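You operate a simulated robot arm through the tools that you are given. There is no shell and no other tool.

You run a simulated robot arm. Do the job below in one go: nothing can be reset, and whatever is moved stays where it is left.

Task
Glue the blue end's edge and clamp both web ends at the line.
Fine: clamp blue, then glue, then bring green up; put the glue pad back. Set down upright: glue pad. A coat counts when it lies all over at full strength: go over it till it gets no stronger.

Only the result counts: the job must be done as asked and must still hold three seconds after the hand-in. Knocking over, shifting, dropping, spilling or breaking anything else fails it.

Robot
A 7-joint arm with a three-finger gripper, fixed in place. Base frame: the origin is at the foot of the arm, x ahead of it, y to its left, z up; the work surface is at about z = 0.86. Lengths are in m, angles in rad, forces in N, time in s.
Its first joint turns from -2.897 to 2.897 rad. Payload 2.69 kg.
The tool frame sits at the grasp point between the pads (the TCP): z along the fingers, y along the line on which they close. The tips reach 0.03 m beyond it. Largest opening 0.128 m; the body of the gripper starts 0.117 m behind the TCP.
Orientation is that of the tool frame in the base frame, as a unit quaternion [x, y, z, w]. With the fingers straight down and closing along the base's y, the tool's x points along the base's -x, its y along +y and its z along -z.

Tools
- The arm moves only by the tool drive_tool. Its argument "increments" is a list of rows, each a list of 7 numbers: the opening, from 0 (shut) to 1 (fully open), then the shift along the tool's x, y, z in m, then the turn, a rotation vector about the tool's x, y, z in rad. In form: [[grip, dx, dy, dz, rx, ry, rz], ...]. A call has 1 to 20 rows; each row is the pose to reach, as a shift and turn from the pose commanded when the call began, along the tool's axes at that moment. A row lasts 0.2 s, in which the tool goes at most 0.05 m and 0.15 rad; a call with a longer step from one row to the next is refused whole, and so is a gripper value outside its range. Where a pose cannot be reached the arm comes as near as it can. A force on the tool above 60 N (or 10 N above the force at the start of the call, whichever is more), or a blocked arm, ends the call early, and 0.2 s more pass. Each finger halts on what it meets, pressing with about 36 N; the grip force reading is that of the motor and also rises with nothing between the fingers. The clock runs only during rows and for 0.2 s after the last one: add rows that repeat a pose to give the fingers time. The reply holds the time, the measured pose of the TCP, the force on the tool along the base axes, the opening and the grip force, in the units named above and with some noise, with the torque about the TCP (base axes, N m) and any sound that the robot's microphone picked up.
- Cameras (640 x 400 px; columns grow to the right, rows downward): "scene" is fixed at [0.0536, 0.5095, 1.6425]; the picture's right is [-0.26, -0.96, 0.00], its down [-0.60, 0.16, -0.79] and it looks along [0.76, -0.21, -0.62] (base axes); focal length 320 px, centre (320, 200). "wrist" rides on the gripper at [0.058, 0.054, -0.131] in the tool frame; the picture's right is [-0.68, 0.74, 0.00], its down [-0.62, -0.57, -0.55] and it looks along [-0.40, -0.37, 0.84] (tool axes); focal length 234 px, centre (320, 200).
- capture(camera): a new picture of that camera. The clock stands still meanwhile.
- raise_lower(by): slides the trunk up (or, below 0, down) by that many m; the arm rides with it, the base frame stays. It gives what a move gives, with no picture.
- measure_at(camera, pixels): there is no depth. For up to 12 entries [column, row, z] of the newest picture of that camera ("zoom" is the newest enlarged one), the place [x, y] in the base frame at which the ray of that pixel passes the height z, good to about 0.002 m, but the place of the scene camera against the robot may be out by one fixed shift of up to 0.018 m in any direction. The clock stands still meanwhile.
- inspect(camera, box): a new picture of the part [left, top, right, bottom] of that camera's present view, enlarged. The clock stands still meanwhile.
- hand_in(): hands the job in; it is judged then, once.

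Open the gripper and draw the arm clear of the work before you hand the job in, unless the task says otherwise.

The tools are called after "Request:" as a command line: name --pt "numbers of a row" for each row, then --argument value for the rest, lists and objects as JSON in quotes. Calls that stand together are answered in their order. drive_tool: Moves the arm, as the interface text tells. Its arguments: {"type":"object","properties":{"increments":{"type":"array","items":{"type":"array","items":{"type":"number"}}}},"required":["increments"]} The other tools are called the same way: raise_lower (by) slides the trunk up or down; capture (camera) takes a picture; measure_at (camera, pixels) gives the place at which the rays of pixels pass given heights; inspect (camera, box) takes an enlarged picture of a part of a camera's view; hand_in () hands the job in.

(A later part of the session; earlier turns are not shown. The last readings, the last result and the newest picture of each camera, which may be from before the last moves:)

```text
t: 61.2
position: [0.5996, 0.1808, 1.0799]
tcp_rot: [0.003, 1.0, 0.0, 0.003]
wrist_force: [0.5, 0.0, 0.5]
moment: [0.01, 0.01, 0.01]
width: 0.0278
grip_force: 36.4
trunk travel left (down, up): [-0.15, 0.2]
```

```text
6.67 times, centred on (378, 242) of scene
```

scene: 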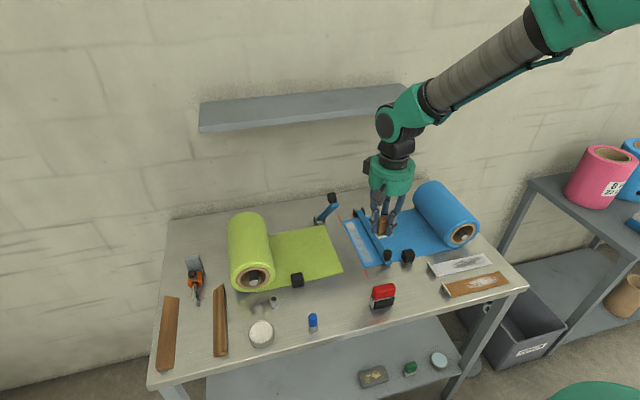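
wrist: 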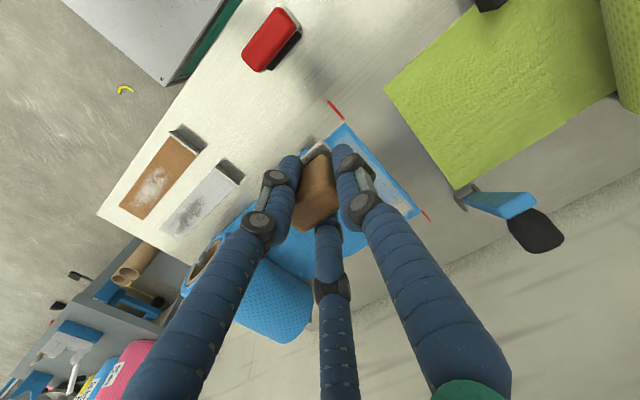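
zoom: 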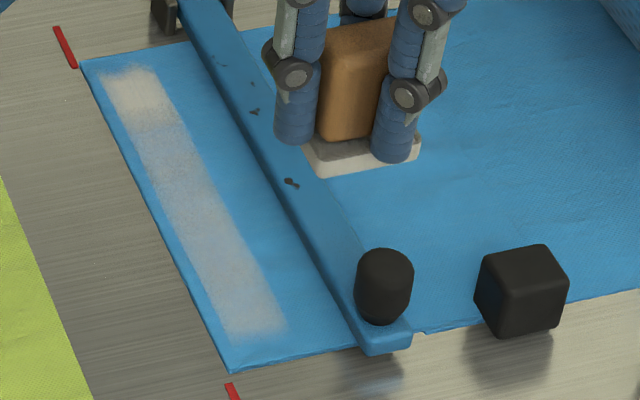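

The coat fills a fixed band inset from the edge (y≈0.161–0.190), and the far part that got extra passes is whiter. So the lane y≈0.176 suffices and stays clear of the green lever; I go back down for more passes.

Request:
drive_tool --pt "0 -0.02 -0.003 0.03 0 0 0" --pt "0 -0.043 -0.005 0.065 0 0 0" --pt "0 -0.043 -0.005 0.105 0 0 0" --pt "0 -0.043 -0.005 0.14 0 0 0" --pt "0 -0.043 -0.005 0.162 0 0 0" --pt "0 -0.043 -0.005 0.162 0 0 0"

Request:
drive_tool --pt "0 0 0 0.001 0 0 0" --pt "0 0 0 0.002 0 0 0"

Request:
drive_tool --pt "0 0 0 0.0008 0 0 0" --pt "0 0 0 0.0016 0 0 0"

```text
t: 62.6
position: [0.6444, 0.1737, 0.916]
tcp_rot: [0.003, 1.0, 0.001, 0.003]
wrist_force: [0.2, -0.2, -0.3]
moment: [0.01, 0.02, 0.0]
width: 0.0271
grip_force: 36.4
trunk travel left (down, up): [-0.15, 0.2]
```

```text
t: 63.2
position: [0.6442, 0.1742, 0.9132]
tcp_rot: [0.003, 1.0, 0.001, 0.004]
wrist_force: [0.8, 0.3, -0.1]
moment: [-0.03, 0.05, -0.02]
width: 0.0277
grip_force: 35.5
trunk travel left (down, up): [-0.15, 0.2]
```

```text
t: 63.8
position: [0.6431, 0.1741, 0.9108]
tcp_rot: [0.003, 1.0, 0.001, 0.003]
wrist_force: [-1.0, 0.3, 0.2]
moment: [0.0, 0.05, -0.01]
width: 0.0277
grip_force: 36.1
trunk travel left (down, up): [-0.15, 0.2]
```

Just about at contact height; continuing to creep.

Request:
drive_tool --pt "0 0 0.001 0.0007 0 0 0" --pt "0 0 0.002 0.0014 0 0 0"

Request:
drive_tool --pt "0 0 0 0.0005 0 0 0" --pt "0 0 0 0.001 0 0 0"

```text
t: 64.4
position: [0.6439, 0.1745, 0.9104]
tcp_rot: [0.003, 1.0, 0.002, 0.004]
wrist_force: [-0.8, -7.3, 15.1]
moment: [-0.47, 0.13, 0.04]
width: 0.0281
grip_force: 35.9
trunk travel left (down, up): [-0.15, 0.2]
```

```text
t: 65.0
position: [0.6435, 0.1743, 0.9089]
tcp_rot: [0.004, 1.0, 0.001, 0.006]
wrist_force: [1.8, -10.4, 27.3]
moment: [-0.7, -0.03, 0.01]
width: 0.0277
grip_force: 35.8
trunk travel left (down, up): [-0.15, 0.2]
```

Firm contact (27 N); I ease 1 mm and stroke to the far end.

Request:
drive_tool --pt "0 0 0 -0.001 0 0 0" --pt "0 -0.015 0 -0.001 0 0 0" --pt "0 -0.03 0 -0.001 0 0 0" --pt "0 -0.045 0 -0.001 0 0 0" --pt "0 -0.06 0 -0.001 0 0 0" --pt "0 -0.075 0 -0.001 0 0 0" --pt "0 -0.09 0 -0.001 0 0 0" --pt "0 -0.105 0 -0.001 0 0 0" --pt "0 -0.12 0 -0.001 0 0 0" --pt "0 -0.135 0 -0.001 0 0 0" --pt "0 -0.15 0 -0.001 0 0 0" --pt "0 -0.165 0 -0.001 0 0 0" --pt "0 -0.18 0 -0.001 0 0 0" --pt "0 -0.195 0 -0.001 0 0 0" --pt "0 -0.21 0 -0.001 0 0 0" --pt "0 -0.215 0 -0.001 0 0 0"

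Request:
inspect --camera "scene" --box '[340, 200, 420, 275]'

Request:
inspect --camera "wrist" --box '[150, 0, 350, 160]'

```text
t: 68.4
position: [0.8577, 0.1757, 0.9102]
tcp_rot: [0.003, 1.0, 0.001, 0.003]
wrist_force: [-0.2, 0.7, 0.2]
moment: [0.01, -0.02, 0.04]
width: 0.0275
grip_force: 35.8
trunk travel left (down, up): [-0.15, 0.2]
```

```text
5.33 times, centred on (380, 238) of scene
```

zoom: 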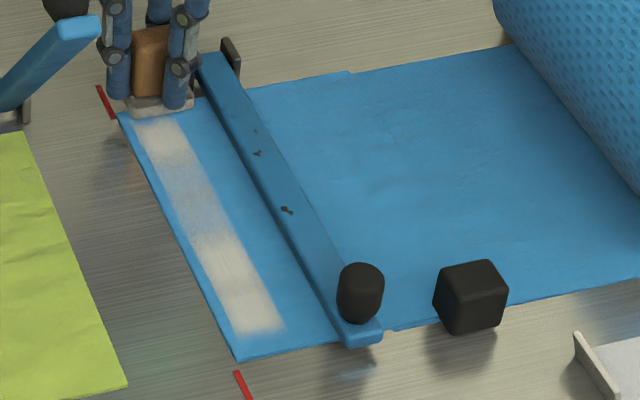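

```text
2.50 times, centred on (250, 80) of wrist
```

zoom: 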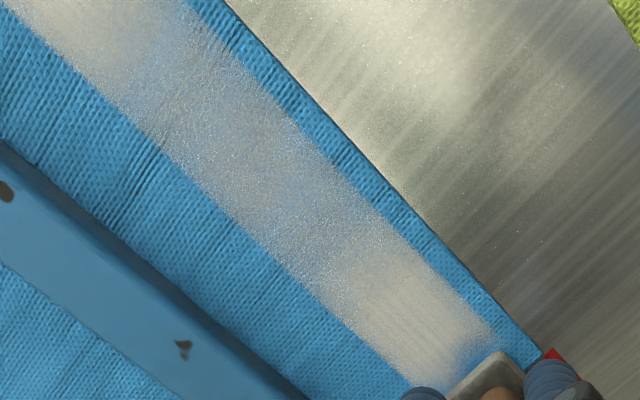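

Contact was lost partway (force ≈0 at the far end), so only the near half got whiter. I creep down here to regain contact and stroke back.

Request:
drive_tool --pt "0 0 0 0.0005 0 0 0" --pt "0 0 0 0.001 0 0 0"

Request:
drive_tool --pt "0 0 0 0.0005 0 0 0" --pt "0 0 0 0.001 0 0 0"

```text
t: 69.0
position: [0.8575, 0.1755, 0.9105]
tcp_rot: [0.002, 1.0, 0.001, 0.004]
wrist_force: [-2.0, 0.8, 5.5]
moment: [-0.04, 0.18, -0.05]
width: 0.0275
grip_force: 36.2
trunk travel left (down, up): [-0.15, 0.2]
```

```text
t: 69.6
position: [0.859, 0.1763, 0.9101]
tcp_rot: [0.002, 1.0, 0.002, 0.004]
wrist_force: [-5.1, -3.0, 11.0]
moment: [-0.21, 0.35, 0.01]
width: 0.0276
grip_force: 35.6
trunk travel left (down, up): [-0.15, 0.2]
```

11 N at the far end. Now the return stroke at this height.

Request:
drive_tool --pt "0 0.015 0 0 0 0 0" --pt "0 0.03 0 0 0 0 0" --pt "0 0.045 0 0 0 0 0" --pt "0 0.06 0 0 0 0 0" --pt "0 0.075 0 0 0 0 0" --pt "0 0.09 0 0 0 0 0" --pt "0 0.105 0 0 0 0 0" --pt "0 0.12 0 0 0 0 0"

Request:
drive_tool --pt "0 0.015 0 0 0 0 0" --pt "0 0.03 0 0 0 0 0" --pt "0 0.045 0 0 0 0 0" --pt "0 0.06 0 0 0 0 0" --pt "0 0.075 0 0 0 0 0" --pt "0 0.09 0 0 0 0 0" --pt "0 0.097 0 0 0 0 0"

Request:
inspect --camera "scene" --box '[340, 200, 420, 275]'

```text
t: 71.4
position: [0.7408, 0.1752, 0.9112]
tcp_rot: [0.003, 1.0, 0.001, 0.004]
wrist_force: [10.4, 0.2, 35.8]
moment: [-0.3, -0.14, 0.09]
width: 0.0277
grip_force: 35.9
trunk travel left (down, up): [-0.15, 0.2]
```

```text
t: 73.0
position: [0.6433, 0.1769, 0.9095]
tcp_rot: [0.003, 1.0, 0.001, 0.006]
wrist_force: [20.5, -1.1, 49.1]
moment: [-0.55, -0.61, 0.2]
width: 0.0275
grip_force: 36.1
trunk travel left (down, up): [-0.15, 0.2]
```

```text
5.33 times, centred on (380, 238) of scene
```

zoom: 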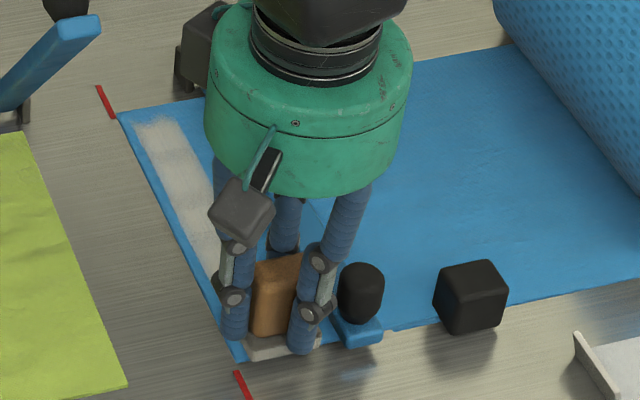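

Nearly uniform now, but the force climbed to 49 N at the near end, so the height needs a small ramp. I stroke forward again with z eased at the near end and ramped toward the far end.

Request:
drive_tool --pt "0 0 0 -0.001 0 0 0" --pt "0 0 0 -0.002 0 0 0" --pt "0 -0.015 0 -0.002 0 0 0" --pt "0 -0.03 0 -0.0019 0 0 0" --pt "0 -0.045 0 -0.0017 0 0 0" --pt "0 -0.06 0 -0.0016 0 0 0" --pt "0 -0.075 0 -0.0014 0 0 0" --pt "0 -0.09 0 -0.0013 0 0 0" --pt "0 -0.105 0 -0.0011 0 0 0"

Request:
drive_tool --pt "0 -0.015 0 0.0002 0 0 0" --pt "0 -0.03 0 0.0004 0 0 0" --pt "0 -0.045 0 0.0005 0 0 0" --pt "0 -0.06 0 0.0007 0 0 0" --pt "0 -0.075 0 0.0008 0 0 0" --pt "0 -0.09 0 0.001 0 0 0" --pt "0 -0.105 0 0.0012 0 0 0" --pt "0 -0.111 0 0.0012 0 0 0"

Request:
inspect --camera "scene" --box '[340, 200, 420, 275]'

Request:
inspect --camera "wrist" --box '[150, 0, 350, 160]'

```text
t: 73.8
position: [0.6453, 0.1765, 0.909]
tcp_rot: [0.003, 1.0, 0.001, 0.0]
wrist_force: [1.0, -1.2, 20.1]
moment: [-0.03, -0.08, 0.0]
width: 0.0276
grip_force: 36.0
trunk travel left (down, up): [-0.15, 0.2]
stopped in row 3: the force on the tool passed its limit at 75 N (the readings are from after the stop); the commanded pose is now the measured one
```

```text
t: 75.0
position: [0.719, 0.1775, 0.9098]
tcp_rot: [0.003, 1.0, 0.0, 0.0]
wrist_force: [3.5, -1.8, 15.9]
moment: [-0.13, -0.2, 0.01]
width: 0.0276
grip_force: 35.7
trunk travel left (down, up): [-0.15, 0.2]
stopped in row 6: the force on the tool passed its limit at 64 N (the readings are from after the stop); the commanded pose is now the measured one
```

```text
5.33 times, centred on (380, 238) of scene
```

zoom: 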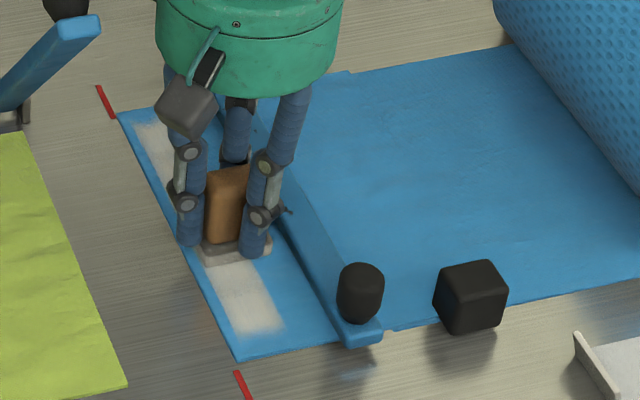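

```text
2.50 times, centred on (250, 80) of wrist
```

zoom: 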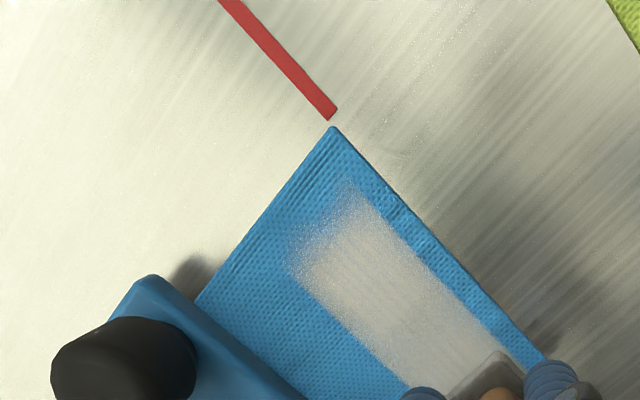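

Two strokes stopped on force spikes; the web has not shifted (tick-to-corner gap unchanged). I ease up 1 mm and check the force before continuing.

Request:
drive_tool --pt "0 0 0 -0.0005 0 0 0" --pt "0 0 0 -0.001 0 0 0"

Request:
drive_tool --pt "0 -0.015 0 0 0 0 0" --pt "0 -0.03 0 0 0 0 0" --pt "0 -0.045 0 0 0 0 0"

```text
t: 75.6
position: [0.7199, 0.177, 0.9098]
tcp_rot: [0.003, 1.0, 0.0, -0.001]
wrist_force: [3.1, 1.1, 25.5]
moment: [-0.01, -0.21, -0.02]
width: 0.0276
grip_force: 36.0
trunk travel left (down, up): [-0.15, 0.2]
```

```text
t: 76.4
position: [0.7634, 0.1766, 0.9101]
tcp_rot: [0.003, 1.0, 0.0, -0.001]
wrist_force: [-10.5, 1.3, 31.5]
moment: [-0.12, 0.39, -0.05]
width: 0.028
grip_force: 36.5
trunk travel left (down, up): [-0.15, 0.2]
```

Still 25–31 N; I ease up another 1.5 mm and continue to the far end.

Request:
drive_tool --pt "0 0 0 -0.001 0 0 0" --pt "0 0 0 -0.0017 0 0 0"

Request:
drive_tool --pt "0 -0.015 0 0 0 0 0" --pt "0 -0.03 0 0 0 0 0" --pt "0 -0.045 0 0.0003 0 0 0"

Request:
drive_tool --pt "0 -0.015 0 0.0002 0 0 0" --pt "0 -0.03 0 0.0003 0 0 0" --pt "0 -0.045 0 0.0004 0 0 0" --pt "0 -0.05 0 0.0004 0 0 0"

Request:
inspect --camera "scene" --box '[340, 200, 420, 275]'

Request:
inspect --camera "wrist" --box '[100, 0, 350, 160]'

```text
t: 77.0
position: [0.765, 0.1752, 0.9095]
tcp_rot: [0.003, 1.0, -0.002, -0.002]
wrist_force: [2.4, 2.7, 15.6]
moment: [0.07, -0.21, 0.02]
width: 0.0276
grip_force: 35.8
trunk travel left (down, up): [-0.15, 0.2]
```

```text
t: 77.8
position: [0.8082, 0.175, 0.9099]
tcp_rot: [0.002, 1.0, -0.001, -0.002]
wrist_force: [-7.8, -0.1, 17.3]
moment: [-0.09, 0.16, -0.02]
width: 0.0278
grip_force: 35.8
trunk travel left (down, up): [-0.15, 0.2]
```

```text
t: 78.8
position: [0.8595, 0.1754, 0.9101]
tcp_rot: [0.002, 1.0, 0.0, -0.002]
wrist_force: [-7.7, 0.8, 20.4]
moment: [-0.08, 0.53, -0.06]
width: 0.0277
grip_force: 35.7
trunk travel left (down, up): [-0.15, 0.2]
```

```text
5.33 times, centred on (380, 238) of scene
```

zoom: 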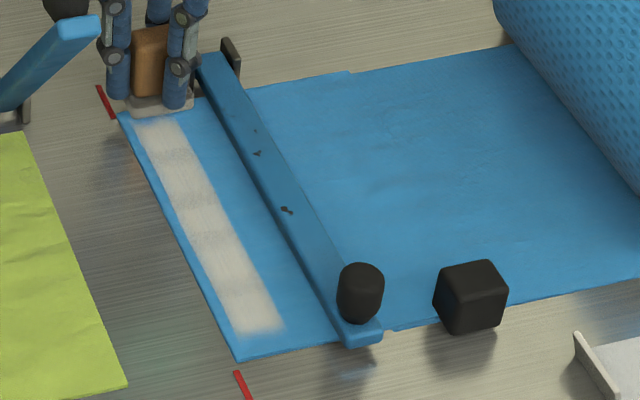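

```text
2.50 times, centred on (225, 80) of wrist
```

zoom: 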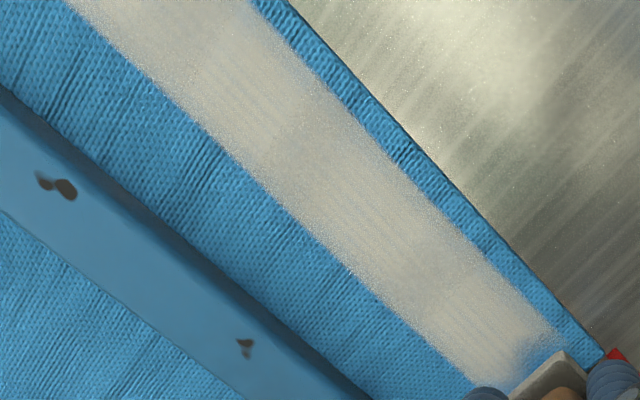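

The coat is much whiter and more even; some patches are still slightly less dense. Return stroke with a small upward ramp toward the near end.

Request:
drive_tool --pt "0 0.0 0 -0.0005 0 0 0" --pt "0 0.015 0 -0.0006 0 0 0" --pt "0 0.03 0 -0.0008 0 0 0" --pt "0 0.045 0 -0.001 0 0 0" --pt "0 0.06 0 -0.0012 0 0 0" --pt "0 0.075 0 -0.0014 0 0 0" --pt "0 0.09 0 -0.0016 0 0 0" --pt "0 0.105 0 -0.0018 0 0 0"

Request:
drive_tool --pt "0 0.015 0 -0.0001 0 0 0" --pt "0 0.03 0 -0.0003 0 0 0" --pt "0 0.045 0 -0.0005 0 0 0" --pt "0 0.06 0 -0.0007 0 0 0" --pt "0 0.075 0 -0.0009 0 0 0" --pt "0 0.09 0 -0.0011 0 0 0" --pt "0 0.105 0 -0.0012 0 0 0" --pt "0 0.113 0 -0.0012 0 0 0"

Request:
inspect --camera "scene" --box '[340, 200, 420, 275]'

```text
t: 80.6
position: [0.7499, 0.1752, 0.9102]
tcp_rot: [0.003, 1.0, -0.002, -0.004]
wrist_force: [-1.7, 0.1, 10.8]
moment: [0.0, -0.06, 0.0]
width: 0.0276
grip_force: 36.5
trunk travel left (down, up): [-0.15, 0.2]
```

```text
t: 82.4
position: [0.6408, 0.178, 0.9134]
tcp_rot: [0.003, 1.0, 0.0, -0.001]
wrist_force: [0.2, 0.4, 0.1]
moment: [0.01, 0.01, -0.03]
width: 0.0277
grip_force: 35.6
trunk travel left (down, up): [-0.15, 0.2]
```

```text
5.33 times, centred on (380, 238) of scene
```

zoom: 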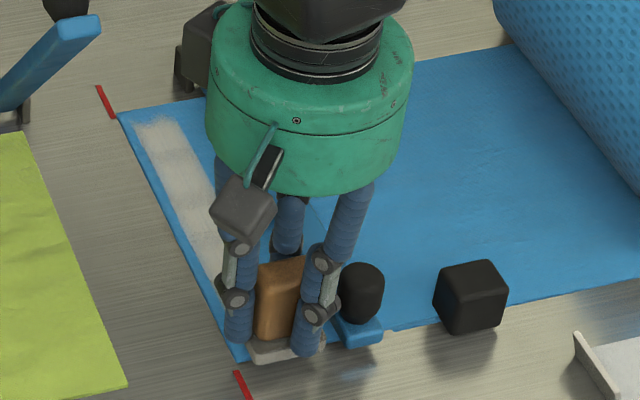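

Contact was lost near the end of that stroke. I creep down again here, then stroke forward.

Request:
drive_tool --pt "0 0 -0.002 0.0008 0 0 0" --pt "0 0 -0.002 0.0016 0 0 0"

Request:
drive_tool --pt "0 0 0 0.0005 0 0 0" --pt "0 0 0 0.001 0 0 0"

```text
t: 83.0
position: [0.64, 0.1752, 0.9115]
tcp_rot: [0.003, 1.0, -0.001, -0.003]
wrist_force: [0.7, 0.9, 0.6]
moment: [-0.01, 0.02, -0.02]
width: 0.0279
grip_force: 35.7
trunk travel left (down, up): [-0.15, 0.2]
```

```text
t: 83.6
position: [0.6403, 0.1737, 0.9118]
tcp_rot: [0.004, 1.0, 0.0, -0.003]
wrist_force: [0.3, 0.4, 0.1]
moment: [-0.03, 0.01, -0.02]
width: 0.0277
grip_force: 36.5
trunk travel left (down, up): [-0.15, 0.2]
```

Request:
drive_tool --pt "0 0 0.001 0.0005 0 0 0" --pt "0 0 0.001 0.001 0 0 0"

Request:
drive_tool --pt "0 0 0 0.0005 0 0 0" --pt "0 0 0 0.001 0 0 0"

```text
t: 84.2
position: [0.6403, 0.1753, 0.9107]
tcp_rot: [0.002, 1.0, 0.0, -0.002]
wrist_force: [-1.7, -3.4, 10.3]
moment: [-0.19, 0.0, -0.03]
width: 0.0277
grip_force: 36.4
trunk travel left (down, up): [-0.15, 0.2]
```

```text
t: 84.8
position: [0.6416, 0.1766, 0.9094]
tcp_rot: [0.002, 1.0, 0.0, -0.001]
wrist_force: [-3.8, -12.9, 29.0]
moment: [-0.77, 0.07, -0.06]
width: 0.0277
grip_force: 36.1
trunk travel left (down, up): [-0.15, 0.2]
```

29 N here with steep stiffness. I ease 0.4 mm and stroke forward with a slight downward ramp toward the far end.

Request:
drive_tool --pt "0 0 0 -0.0005 0 0 0" --pt "0 -0.015 0 -0.0005 0 0 0" --pt "0 -0.03 0 -0.0004 0 0 0" --pt "0 -0.045 0 -0.0003 0 0 0" --pt "0 -0.06 0 -0.0002 0 0 0" --pt "0 -0.075 0 -0.0001 0 0 0" --pt "0 -0.09 0 0.0 0 0 0"

Request:
drive_tool --pt "0 -0.015 0 0.0001 0 0 0" --pt "0 -0.03 0 0.0002 0 0 0" --pt "0 -0.045 0 0.0003 0 0 0" --pt "0 -0.06 0 0.0004 0 0 0"

Request:
drive_tool --pt "0 -0.015 0 0.0001 0 0 0" --pt "0 -0.03 0 0.0002 0 0 0" --pt "0 -0.045 0 0.0003 0 0 0" --pt "0 -0.06 0 0.0004 0 0 0" --pt "0 -0.068 0 0.0004 0 0 0"

Request:
inspect --camera "scene" --box '[340, 200, 420, 275]'

Request:
inspect --camera "wrist" --box '[100, 0, 350, 160]'

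```text
t: 86.4
position: [0.7316, 0.1767, 0.9099]
tcp_rot: [0.002, 1.0, 0.0, 0.0]
wrist_force: [-8.7, -1.1, 26.9]
moment: [-0.25, 0.22, -0.04]
width: 0.0277
grip_force: 36.2
trunk travel left (down, up): [-0.15, 0.2]
```

```text
t: 87.4
position: [0.7907, 0.175, 0.9097]
tcp_rot: [0.003, 1.0, 0.0, 0.0]
wrist_force: [-16.7, 2.5, 46.0]
moment: [-0.2, 0.58, -0.1]
width: 0.028
grip_force: 36.1
trunk travel left (down, up): [-0.15, 0.2]
```

```text
t: 87.8
position: [0.8094, 0.175, 0.9098]
tcp_rot: [0.003, 1.0, 0.0, 0.001]
wrist_force: [2.0, -0.4, 15.4]
moment: [-0.12, -0.18, 0.0]
width: 0.028
grip_force: 36.3
trunk travel left (down, up): [-0.15, 0.2]
stopped in row 2: the force on the tool passed its limit at 62 N (the readings are from after the stop); the commanded pose is now the measured one
```

```text
5.33 times, centred on (380, 238) of scene
```

zoom: 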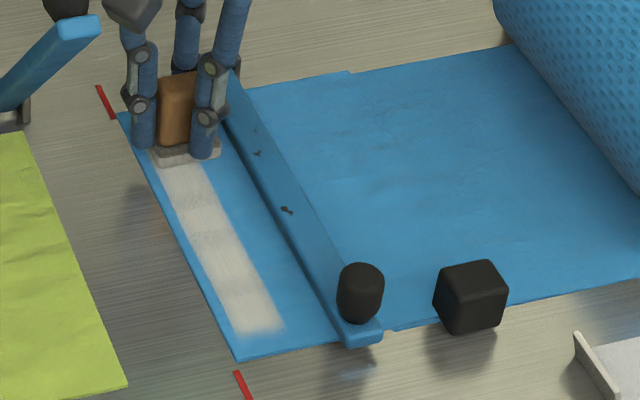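

```text
2.50 times, centred on (225, 80) of wrist
```

zoom: 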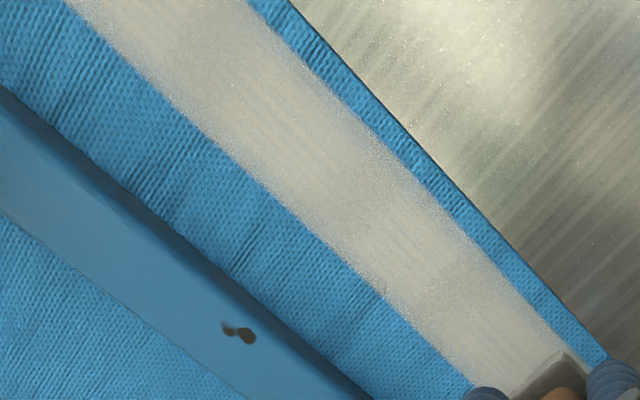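

The coat looks near saturation, and the felt looks greyer now (losing glue). I lift and come forward to view the whole band.

Request:
drive_tool --pt "0 0 0 -0.01 0 0 0" --pt "0 0.01 0 -0.05 0 0 0" --pt "0 0.05 0 -0.07 0 0 0" --pt "0 0.095 0 -0.08 0 0 0" --pt "0 0.14 0 -0.09 0 0 0" --pt "0 0.185 0 -0.1 0 0 0" --pt "0 0.22 0.01 -0.12 0 0 0" --pt "0 0.25 0.02 -0.15 0 0 0"

Request:
inspect --camera "scene" --box '[345, 205, 405, 275]'

Request:
capture --camera "wrist"

```text
t: 89.7
position: [0.5564, 0.1987, 1.0561]
tcp_rot: [0.003, 1.0, -0.001, -0.002]
wrist_force: [0.2, 0.3, 0.1]
moment: [-0.05, 0.04, -0.01]
width: 0.0277
grip_force: 36.1
trunk travel left (down, up): [-0.15, 0.2]
```

```text
5.71 times, centred on (375, 240) of scene
```

zoom: 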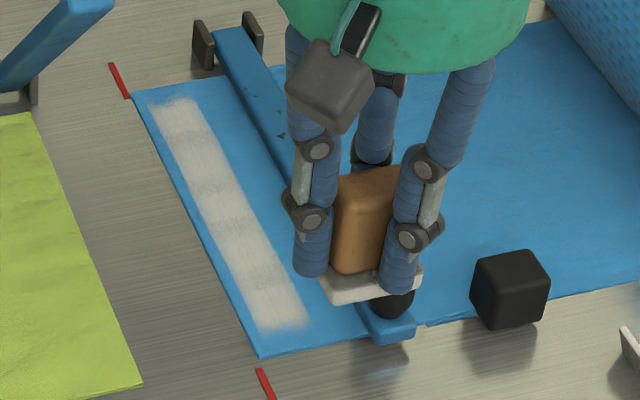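

```text
taken
```

wrist: 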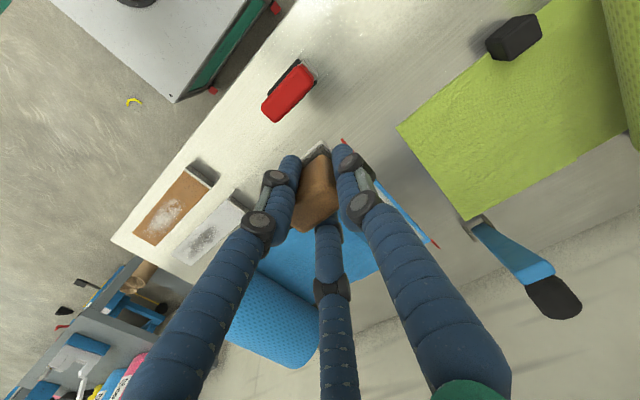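

The pad's felt is still white. I zoom in on the band to check for weaker patches in the middle.

Request:
inspect --camera "scene" --box '[355, 218, 390, 245]'

Request:
inspect --camera "scene" --box '[365, 240, 400, 267]'

```text
14.81 times, centred on (372, 232) of scene
```

zoom: 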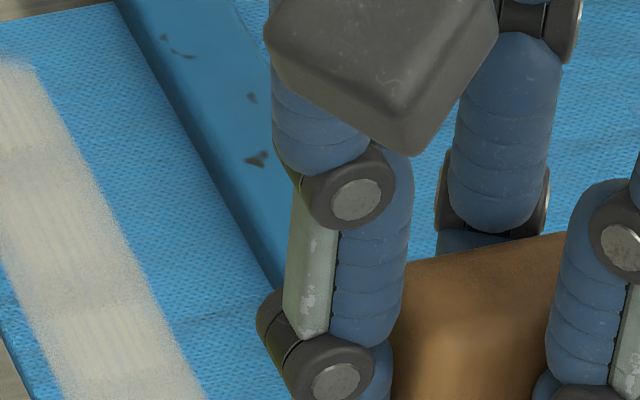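

```text
14.81 times, centred on (382, 254) of scene
```

zoom: 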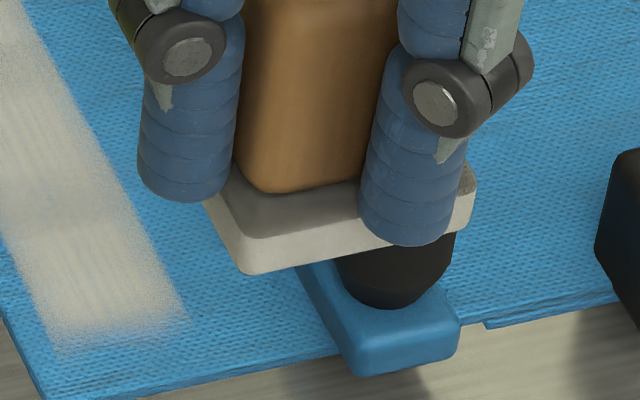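

There are still slightly weaker segments between denser ones, so I make more full passes. Returning to the near end.

Request:
drive_tool --pt "0 -0.03 -0.008 0.03 0 0 0" --pt "0 -0.06 -0.016 0.06 0 0 0" --pt "0 -0.0845 -0.0227 0.085 0 0 0" --pt "0 -0.0845 -0.0227 0.12 0 0 0" --pt "0 -0.0845 -0.0227 0.14 0 0 0" --pt "0 -0.0845 -0.0227 0.142 0 0 0"

Request:
drive_tool --pt "0 0 0 0.001 0 0 0" --pt "0 0 0 0.002 0 0 0"

Request:
drive_tool --pt "0 0 0 0.0007 0 0 0" --pt "0 0 0 0.0014 0 0 0"

```text
t: 91.0
position: [0.6414, 0.174, 0.9165]
tcp_rot: [0.003, 1.0, -0.001, -0.002]
wrist_force: [0.1, 0.5, -0.6]
moment: [0.01, 0.07, -0.01]
width: 0.0277
grip_force: 35.7
trunk travel left (down, up): [-0.15, 0.2]
```

```text
t: 91.7
position: [0.6411, 0.1739, 0.915]
tcp_rot: [0.003, 1.0, -0.002, -0.001]
wrist_force: [0.6, -0.2, 0.1]
moment: [-0.04, 0.06, -0.03]
width: 0.0278
grip_force: 36.4
trunk travel left (down, up): [-0.15, 0.2]
```

```text
t: 92.2
position: [0.6417, 0.1737, 0.9122]
tcp_rot: [0.004, 1.0, -0.001, -0.002]
wrist_force: [0.3, 0.0, -0.2]
moment: [0.01, -0.02, 0.02]
width: 0.0276
grip_force: 35.9
trunk travel left (down, up): [-0.15, 0.2]
```

Request:
drive_tool --pt "0 0 0.001 0.0006 0 0 0" --pt "0 0 0.002 0.0012 0 0 0"

Request:
drive_tool --pt "0 0 0 0.0003 0 0 0" --pt "0 0 0 0.0007 0 0 0"

```text
t: 92.8
position: [0.6426, 0.1761, 0.9118]
tcp_rot: [0.004, 1.0, -0.002, -0.001]
wrist_force: [-0.1, 0.6, -0.3]
moment: [0.02, 0.0, -0.02]
width: 0.0276
grip_force: 36.0
trunk travel left (down, up): [-0.15, 0.2]
```

```text
t: 93.5
position: [0.6428, 0.1754, 0.9108]
tcp_rot: [0.003, 1.0, -0.001, -0.001]
wrist_force: [-0.6, -1.0, -1.2]
moment: [0.01, 0.01, -0.01]
width: 0.0279
grip_force: 36.2
trunk travel left (down, up): [-0.15, 0.2]
```

Still not touching; a bit lower.

Request:
drive_tool --pt "0 0 0 0.0003 0 0 0" --pt "0 0 0 0.0006 0 0 0"

Request:
drive_tool --pt "0 0 0 0.0003 0 0 0" --pt "0 0 0 0.0006 0 0 0"

```text
t: 94.0
position: [0.6429, 0.1754, 0.9105]
tcp_rot: [0.004, 1.0, -0.001, -0.001]
wrist_force: [1.1, -2.4, 4.0]
moment: [-0.08, -0.12, -0.03]
width: 0.0276
grip_force: 36.2
trunk travel left (down, up): [-0.15, 0.2]
```

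```text
t: 94.7
position: [0.6424, 0.1759, 0.9106]
tcp_rot: [0.003, 1.0, 0.0, -0.001]
wrist_force: [-0.2, -1.2, 14.0]
moment: [-0.14, -0.09, -0.01]
width: 0.0277
grip_force: 36.0
trunk travel left (down, up): [-0.15, 0.2]
```

14 N: a good value. Strokes forward in shorter calls so I can hold the pressure.

Request:
drive_tool --pt "0 -0.015 0 0 0 0 0" --pt "0 -0.03 0 0 0 0 0" --pt "0 -0.045 0 0 0 0 0" --pt "0 -0.06 0 0 0 0 0"

Request:
drive_tool --pt "0 -0.015 0 0 0 0 0" --pt "0 -0.03 0 0 0 0 0" --pt "0 -0.045 0 0 0 0 0" --pt "0 -0.06 0 0 0 0 0"

```text
t: 95.7
position: [0.7006, 0.1751, 0.9109]
tcp_rot: [0.004, 1.0, 0.0, 0.0]
wrist_force: [-6.2, 0.3, 18.1]
moment: [-0.08, 0.11, -0.04]
width: 0.0278
grip_force: 36.4
trunk travel left (down, up): [-0.15, 0.2]
```

```text
t: 96.7
position: [0.7631, 0.1775, 0.9109]
tcp_rot: [0.002, 1.0, 0.0, -0.001]
wrist_force: [-6.5, 0.8, 21.0]
moment: [-0.14, 0.16, -0.02]
width: 0.0276
grip_force: 35.6
trunk travel left (down, up): [-0.15, 0.2]
```

Pressure holds at 18–21 N. I go on to the far end.

Request:
drive_tool --pt "0 -0.015 0 0 0 0 0" --pt "0 -0.03 0 0 0 0 0" --pt "0 -0.045 0 0 0 0 0" --pt "0 -0.06 0 0 0 0 0"

Request:
drive_tool --pt "0 -0.015 0 0 0 0 0" --pt "0 -0.03 0 0 0 0 0" --pt "0 -0.037 0 0 0 0 0" --pt "0 -0.037 0 0 0 0 0"

Request:
inspect --camera "scene" --box '[345, 205, 405, 275]'

Request:
inspect --camera "wrist" --box '[100, 0, 350, 160]'

```text
t: 97.7
position: [0.8216, 0.1751, 0.9102]
tcp_rot: [0.004, 1.0, -0.001, 0.0]
wrist_force: [-7.2, 1.1, 28.0]
moment: [-0.17, 0.23, -0.05]
width: 0.028
grip_force: 36.2
trunk travel left (down, up): [-0.15, 0.2]
```

```text
t: 98.7
position: [0.8593, 0.1764, 0.9102]
tcp_rot: [0.002, 1.0, 0.0, -0.001]
wrist_force: [-12.0, -0.3, 29.3]
moment: [-0.19, 0.68, -0.02]
width: 0.0277
grip_force: 36.1
trunk travel left (down, up): [-0.15, 0.2]
```

```text
5.71 times, centred on (375, 240) of scene
```

zoom: 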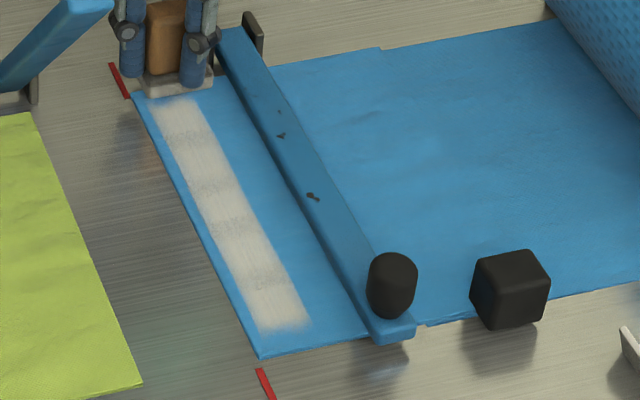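

```text
2.50 times, centred on (225, 80) of wrist
```

zoom: 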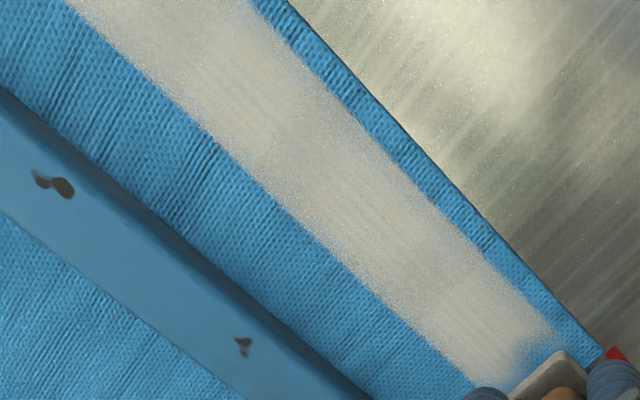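

The picture is practically the same as after the previous passes, so it is saturated or the pad is spent. I do the return stroke, then reload once more to be certain.

Request:
drive_tool --pt "0 0.0 0 -0.0007 0 0 0" --pt "0 0.015 0 -0.0007 0 0 0" --pt "0 0.03 0 -0.0007 0 0 0" --pt "0 0.045 0 -0.0007 0 0 0" --pt "0 0.06 0 -0.0007 0 0 0"

Request:
drive_tool --pt "0 0.015 0 0 0 0 0" --pt "0 0.03 0 0 0 0 0" --pt "0 0.045 0 0 0 0 0" --pt "0 0.06 0 0 0 0 0"

```text
t: 99.8
position: [0.8004, 0.1748, 0.9104]
tcp_rot: [0.003, 1.0, -0.001, -0.002]
wrist_force: [6.4, -0.9, 25.7]
moment: [-0.1, -0.33, 0.07]
width: 0.0278
grip_force: 36.2
trunk travel left (down, up): [-0.15, 0.2]
```

```text
t: 100.8
position: [0.739, 0.1751, 0.9095]
tcp_rot: [0.004, 1.0, 0.0, -0.001]
wrist_force: [9.6, -0.5, 33.6]
moment: [-0.17, -0.38, 0.08]
width: 0.0278
grip_force: 35.9
trunk travel left (down, up): [-0.15, 0.2]
```

Request:
drive_tool --pt "0 0.0 0 -0.0007 0 0 0" --pt "0 0.015 0 -0.0008 0 0 0" --pt "0 0.03 0 -0.0009 0 0 0" --pt "0 0.045 0 -0.001 0 0 0" --pt "0 0.06 0 -0.0011 0 0 0" --pt "0 0.075 0 -0.0012 0 0 0" --pt "0 0.09 0 -0.0013 0 0 0" --pt "0 0.097 0 -0.0013 0 0 0"

Request:
drive_tool --pt "0 0 0 -0.01 0 0 0" --pt "0 0 0 -0.05 0 0 0" --pt "0 0.01 0.01 -0.095 0 0 0" --pt "0 0.03 0.04 -0.12 0 0 0" --pt "0 0.045 0.085 -0.13 0 0 0" --pt "0 0.06 0.13 -0.13 0 0 0" --pt "0 0.075 0.175 -0.13 0 0 0" --pt "0 0.09 0.22 -0.13 0 0 0" --pt "0 0.105 0.265 -0.13 0 0 0" --pt "0 0.125 0.31 -0.13 0 0 0" --pt "0 0.1435 0.354 -0.13 0 0 0" --pt "0 0.1435 0.354 -0.13 0 0 0"

Request:
inspect --camera "scene" --box '[340, 200, 410, 275]'

Request:
capture --camera "wrist"

```text
t: 102.7
position: [0.6409, 0.1758, 0.9127]
tcp_rot: [0.003, 1.0, -0.001, -0.001]
wrist_force: [-0.8, 0.2, -0.2]
moment: [-0.04, -0.02, 0.02]
width: 0.0277
grip_force: 36.3
trunk travel left (down, up): [-0.15, 0.2]
```

```text
t: 105.2
position: [0.5, 0.5356, 1.0419]
tcp_rot: [0.003, 1.0, -0.001, -0.001]
wrist_force: [-1.8, 0.7, -1.1]
moment: [-0.07, -0.01, 0.01]
width: 0.0277
grip_force: 36.5
trunk travel left (down, up): [-0.15, 0.2]
```

```text
5.33 times, centred on (375, 238) of scene
```

zoom: 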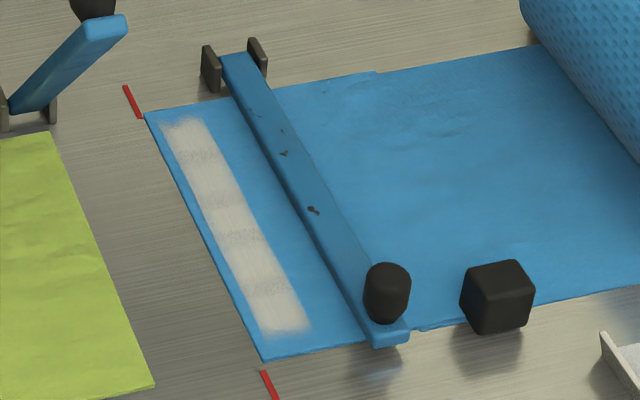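

```text
taken
```

wrist: 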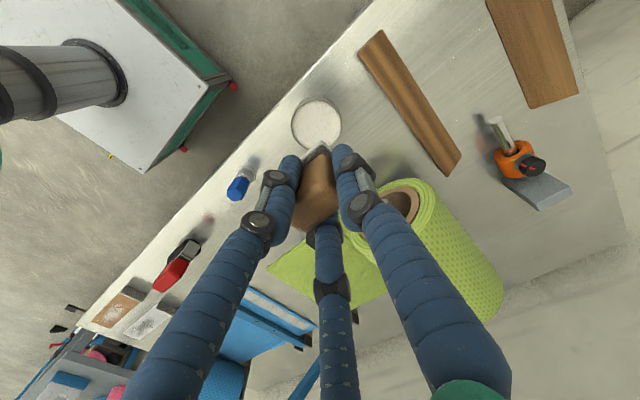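

Over the tin again. I lower and dab the pad to reload it.

Request:
drive_tool --pt "0 0.0015 -0.004 0.03 0 0 0" --pt "0 0.0015 -0.004 0.065 0 0 0" --pt "0 0.0015 -0.004 0.095 0 0 0" --pt "0 0.0015 -0.004 0.109 0 0 0" --pt "0 0.0015 -0.004 0.109 0 0 0"

Request:
drive_tool --pt "0 0 0 0.002 0 0 0" --pt "0 0 0 0.004 0 0 0"

Request:
drive_tool --pt "0 0 0 0.001 0 0 0" --pt "0 0 0 0.002 0 0 0"

```text
t: 106.5
position: [0.4985, 0.5272, 0.9332]
tcp_rot: [0.003, 1.0, -0.001, -0.001]
wrist_force: [0.3, 0.4, -1.0]
moment: [0.0, -0.01, -0.01]
width: 0.0278
grip_force: 36.0
trunk travel left (down, up): [-0.15, 0.2]
```

```text
t: 107.0
position: [0.4995, 0.5257, 0.9285]
tcp_rot: [0.004, 1.0, -0.001, -0.001]
wrist_force: [0.1, 0.0, -0.2]
moment: [0.02, 0.0, 0.0]
width: 0.028
grip_force: 35.8
trunk travel left (down, up): [-0.15, 0.2]
```

```text
t: 107.7
position: [0.4988, 0.5275, 0.9259]
tcp_rot: [0.003, 1.0, -0.001, -0.002]
wrist_force: [0.1, -0.2, 0.2]
moment: [-0.01, 0.01, 0.01]
width: 0.0277
grip_force: 36.1
trunk travel left (down, up): [-0.15, 0.2]
```

y reads 0.527, about 4 mm off centre, so I raise slightly, shift +4 mm, and come down again.

Request:
drive_tool --pt "0 0 0 -0.005 0 0 0" --pt "0 0 0.004 -0.005 0 0 0" --pt "0 0 0.004 0.0 0 0 0" --pt "0 0 0.004 0.0 0 0 0"

Request:
drive_tool --pt "0 0 0 0.0007 0 0 0" --pt "0 0 0 0.0014 0 0 0"

Request:
drive_tool --pt "0 0 0 0.0005 0 0 0" --pt "0 0 0 0.001 0 0 0"

```text
t: 108.7
position: [0.4994, 0.5308, 0.9269]
tcp_rot: [0.003, 1.0, -0.001, -0.001]
wrist_force: [-0.2, 0.0, 0.0]
moment: [0.03, -0.04, 0.0]
width: 0.0276
grip_force: 36.2
trunk travel left (down, up): [-0.15, 0.2]
```

```text
t: 109.2
position: [0.5001, 0.5314, 0.9249]
tcp_rot: [0.003, 1.0, 0.0, -0.001]
wrist_force: [-0.5, 0.5, 5.0]
moment: [0.02, -0.01, -0.02]
width: 0.0275
grip_force: 36.5
trunk travel left (down, up): [-0.15, 0.2]
```

```text
t: 109.8
position: [0.4992, 0.5308, 0.9252]
tcp_rot: [0.003, 1.0, -0.001, -0.001]
wrist_force: [-3.7, 1.3, 11.7]
moment: [-0.05, 0.07, -0.03]
width: 0.0277
grip_force: 35.5
trunk travel left (down, up): [-0.15, 0.2]
```

Dabbed with 12 N at the tin centre. I lift and carry the pad back to the blue near end.

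Request:
drive_tool --pt "0 0 0 -0.01 0 0 0" --pt "0 0 0 -0.05 0 0 0" --pt "0 -0.005 -0.02 -0.09 0 0 0" --pt "0 -0.015 -0.06 -0.11 0 0 0" --pt "0 -0.03 -0.105 -0.11 0 0 0" --pt "0 -0.05 -0.15 -0.11 0 0 0" --pt "0 -0.07 -0.19 -0.11 0 0 0" --pt "0 -0.09 -0.23 -0.11 0 0 0" --pt "0 -0.11 -0.27 -0.11 0 0 0" --pt "0 -0.13 -0.315 -0.1 0 0 0" --pt "0 -0.143 -0.355 -0.09 0 0 0" --pt "0 -0.143 -0.355 -0.06 0 0 0" --pt "0 -0.143 -0.355 -0.02 0 0 0" --pt "0 -0.143 -0.355 0.008 0 0 0" --pt "0 -0.143 -0.355 0.008 0 0 0"

Request:
inspect --camera "scene" --box '[340, 200, 410, 275]'

Request:
inspect --camera "scene" --box '[235, 300, 300, 360]'

```text
refused: row 10 steps farther than a row can; nothing moved
```

```text
5.33 times, centred on (375, 238) of scene
```

zoom: 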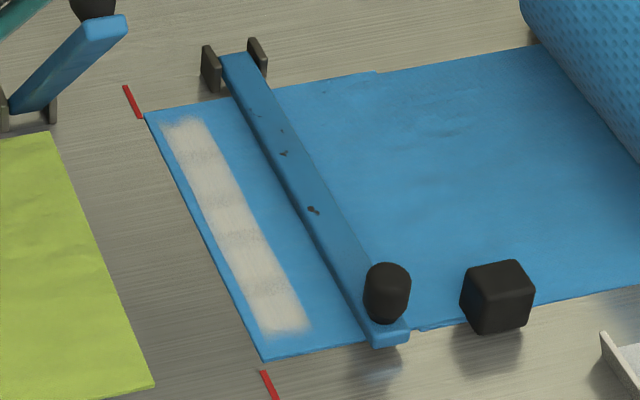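

```text
6.67 times, centred on (268, 330) of scene
```

zoom: 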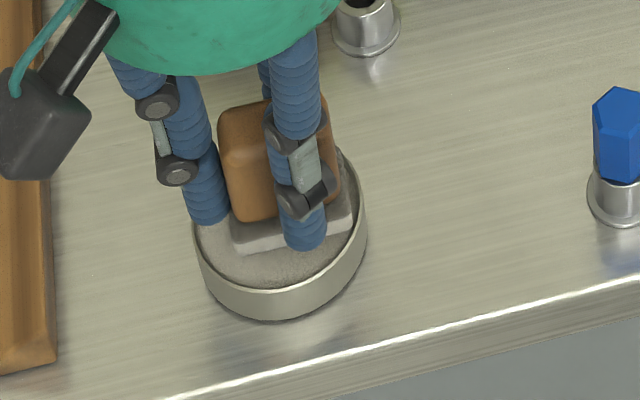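

One row was too long; I repeat the carry with shorter steps.

Request:
drive_tool --pt "0 0 0 -0.01 0 0 0" --pt "0 0 0 -0.05 0 0 0" --pt "0 -0.005 -0.02 -0.09 0 0 0" --pt "0 -0.015 -0.06 -0.11 0 0 0" --pt "0 -0.03 -0.105 -0.11 0 0 0" --pt "0 -0.05 -0.15 -0.11 0 0 0" --pt "0 -0.07 -0.19 -0.11 0 0 0" --pt "0 -0.09 -0.23 -0.11 0 0 0" --pt "0 -0.11 -0.27 -0.11 0 0 0" --pt "0 -0.128 -0.31 -0.105 0 0 0" --pt "0 -0.142 -0.35 -0.095 0 0 0" --pt "0 -0.143 -0.355 -0.06 0 0 0" --pt "0 -0.143 -0.355 -0.02 0 0 0" --pt "0 -0.143 -0.355 0.008 0 0 0" --pt "0 -0.143 -0.355 0.008 0 0 0"

Request:
inspect --camera "scene" --box '[340, 200, 410, 275]'

Request:
inspect --camera "scene" --box '[235, 300, 300, 360]'

```text
t: 113.0
position: [0.6416, 0.1778, 0.9156]
tcp_rot: [0.003, 1.0, -0.001, -0.002]
wrist_force: [0.8, -0.2, -0.1]
moment: [-0.03, 0.01, -0.01]
width: 0.0277
grip_force: 36.2
trunk travel left (down, up): [-0.15, 0.2]
```

```text
5.33 times, centred on (375, 238) of scene
```

zoom: 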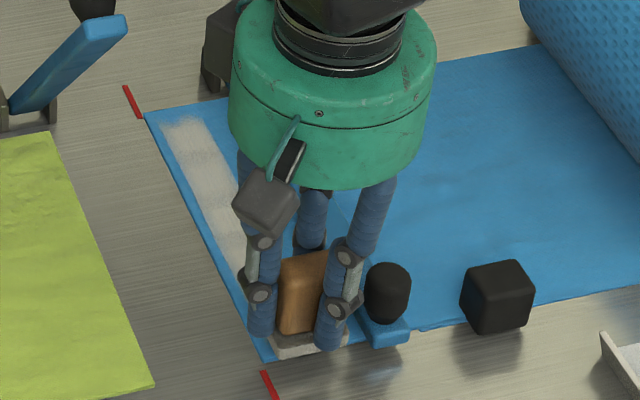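

```text
6.67 times, centred on (268, 330) of scene
```

zoom: 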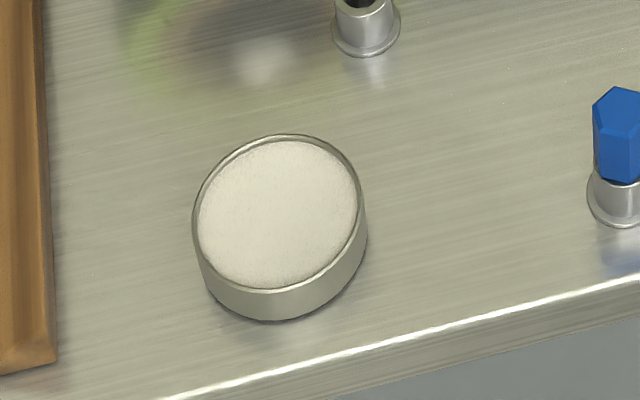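

The tin has not moved. I creep the reloaded pad into contact at the near end.

Request:
drive_tool --pt "0 0 -0.001 0.001 0 0 0" --pt "0 0 -0.0015 0.002 0 0 0"

Request:
drive_tool --pt "0 0 0 0.0007 0 0 0" --pt "0 0 0 0.0014 0 0 0"

Request:
drive_tool --pt "0 0 0 0.0004 0 0 0" --pt "0 0 0 0.0008 0 0 0"

```text
t: 113.7
position: [0.6411, 0.1755, 0.9153]
tcp_rot: [0.003, 1.0, -0.001, -0.001]
wrist_force: [0.0, -0.3, -1.0]
moment: [-0.01, 0.01, -0.02]
width: 0.028
grip_force: 36.1
trunk travel left (down, up): [-0.15, 0.2]
```

```text
t: 114.2
position: [0.6415, 0.1748, 0.9129]
tcp_rot: [0.002, 1.0, -0.002, -0.002]
wrist_force: [-0.1, -0.7, -0.8]
moment: [-0.01, 0.0, 0.01]
width: 0.0276
grip_force: 36.5
trunk travel left (down, up): [-0.15, 0.2]
```

```text
t: 114.8
position: [0.6406, 0.1746, 0.9111]
tcp_rot: [0.002, 1.0, -0.001, -0.002]
wrist_force: [1.0, 0.8, -0.1]
moment: [-0.01, -0.01, 0.02]
width: 0.0281
grip_force: 36.4
trunk travel left (down, up): [-0.15, 0.2]
```

Request:
drive_tool --pt "0 0 0.001 0.0004 0 0 0" --pt "0 0 0.001 0.0008 0 0 0"

Request:
drive_tool --pt "0 0 0 0.0003 0 0 0" --pt "0 0 0 0.0006 0 0 0"

```text
t: 115.5
position: [0.6411, 0.1748, 0.9107]
tcp_rot: [0.003, 1.0, -0.001, -0.002]
wrist_force: [-0.4, -0.8, -1.2]
moment: [0.0, -0.02, 0.01]
width: 0.0278
grip_force: 36.1
trunk travel left (down, up): [-0.15, 0.2]
```

```text
t: 116.0
position: [0.6407, 0.1743, 0.9114]
tcp_rot: [0.003, 1.0, 0.0, -0.001]
wrist_force: [0.0, 0.2, 2.5]
moment: [0.07, -0.03, 0.05]
width: 0.0275
grip_force: 36.1
trunk travel left (down, up): [-0.15, 0.2]
```

Contact (2.5 N). I press another 0.6 mm and stroke forward in monitored segments.

Request:
drive_tool --pt "0 0 0.001 0.0006 0 0 0" --pt "0 -0.015 0.001 0.0006 0 0 0" --pt "0 -0.03 0.001 0.0006 0 0 0" --pt "0 -0.045 0.001 0.0006 0 0 0" --pt "0 -0.06 0.001 0.0006 0 0 0"

Request:
drive_tool --pt "0 -0.015 0 0 0 0 0" --pt "0 -0.03 0 0 0 0 0" --pt "0 -0.045 0 0 0 0 0" --pt "0 -0.06 0 0 0 0 0"

Request:
inspect --camera "scene" --box '[340, 200, 410, 275]'

Request:
inspect --camera "wrist" --box '[100, 0, 350, 160]'

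```text
t: 117.2
position: [0.6985, 0.1764, 0.9103]
tcp_rot: [0.004, 1.0, -0.001, -0.002]
wrist_force: [-0.1, 0.0, 0.0]
moment: [0.04, 0.0, 0.0]
width: 0.0275
grip_force: 36.2
trunk travel left (down, up): [-0.15, 0.2]
```

```text
t: 118.2
position: [0.7583, 0.1749, 0.9114]
tcp_rot: [0.002, 1.0, 0.001, 0.0]
wrist_force: [-5.2, 0.8, 11.6]
moment: [-0.07, 0.13, 0.0]
width: 0.0279
grip_force: 36.5
trunk travel left (down, up): [-0.15, 0.2]
```

```text
5.33 times, centred on (375, 238) of scene
```

zoom: 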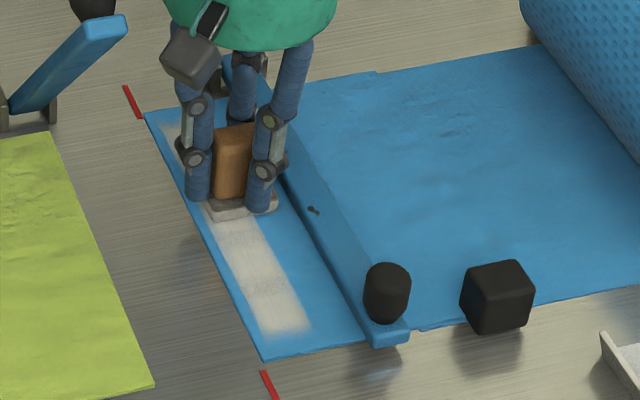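

```text
2.50 times, centred on (225, 80) of wrist
```

zoom: 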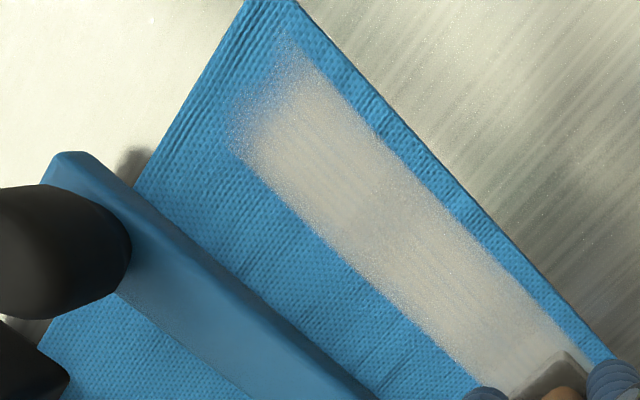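

The band looks the same as before reloading, apart from a sparser near end around x≈0.65. I work the near half again with steady contact to see whether that fade changes.

Request:
drive_tool --pt "0 0.015 0 0 0 0 0" --pt "0 0.03 0 0 0 0 0" --pt "0 0.045 0 0 0 0 0" --pt "0 0.06 0 0 0 0 0"

Request:
drive_tool --pt "0 0.015 0 0 0 0 0" --pt "0 0.03 0 0 0 0 0" --pt "0 0.045 0 0 0 0 0" --pt "0 0.06 0 0 0 0 0"

```text
t: 119.2
position: [0.6994, 0.1745, 0.9105]
tcp_rot: [0.003, 1.0, -0.001, -0.002]
wrist_force: [-1.4, -0.7, 4.8]
moment: [-0.02, 0.01, -0.03]
width: 0.0276
grip_force: 36.2
trunk travel left (down, up): [-0.15, 0.2]
```

```text
t: 120.2
position: [0.6387, 0.1744, 0.9095]
tcp_rot: [0.003, 1.0, -0.001, -0.002]
wrist_force: [-1.5, 0.0, 7.5]
moment: [-0.05, 0.07, -0.04]
width: 0.0275
grip_force: 36.2
trunk travel left (down, up): [-0.15, 0.2]
```

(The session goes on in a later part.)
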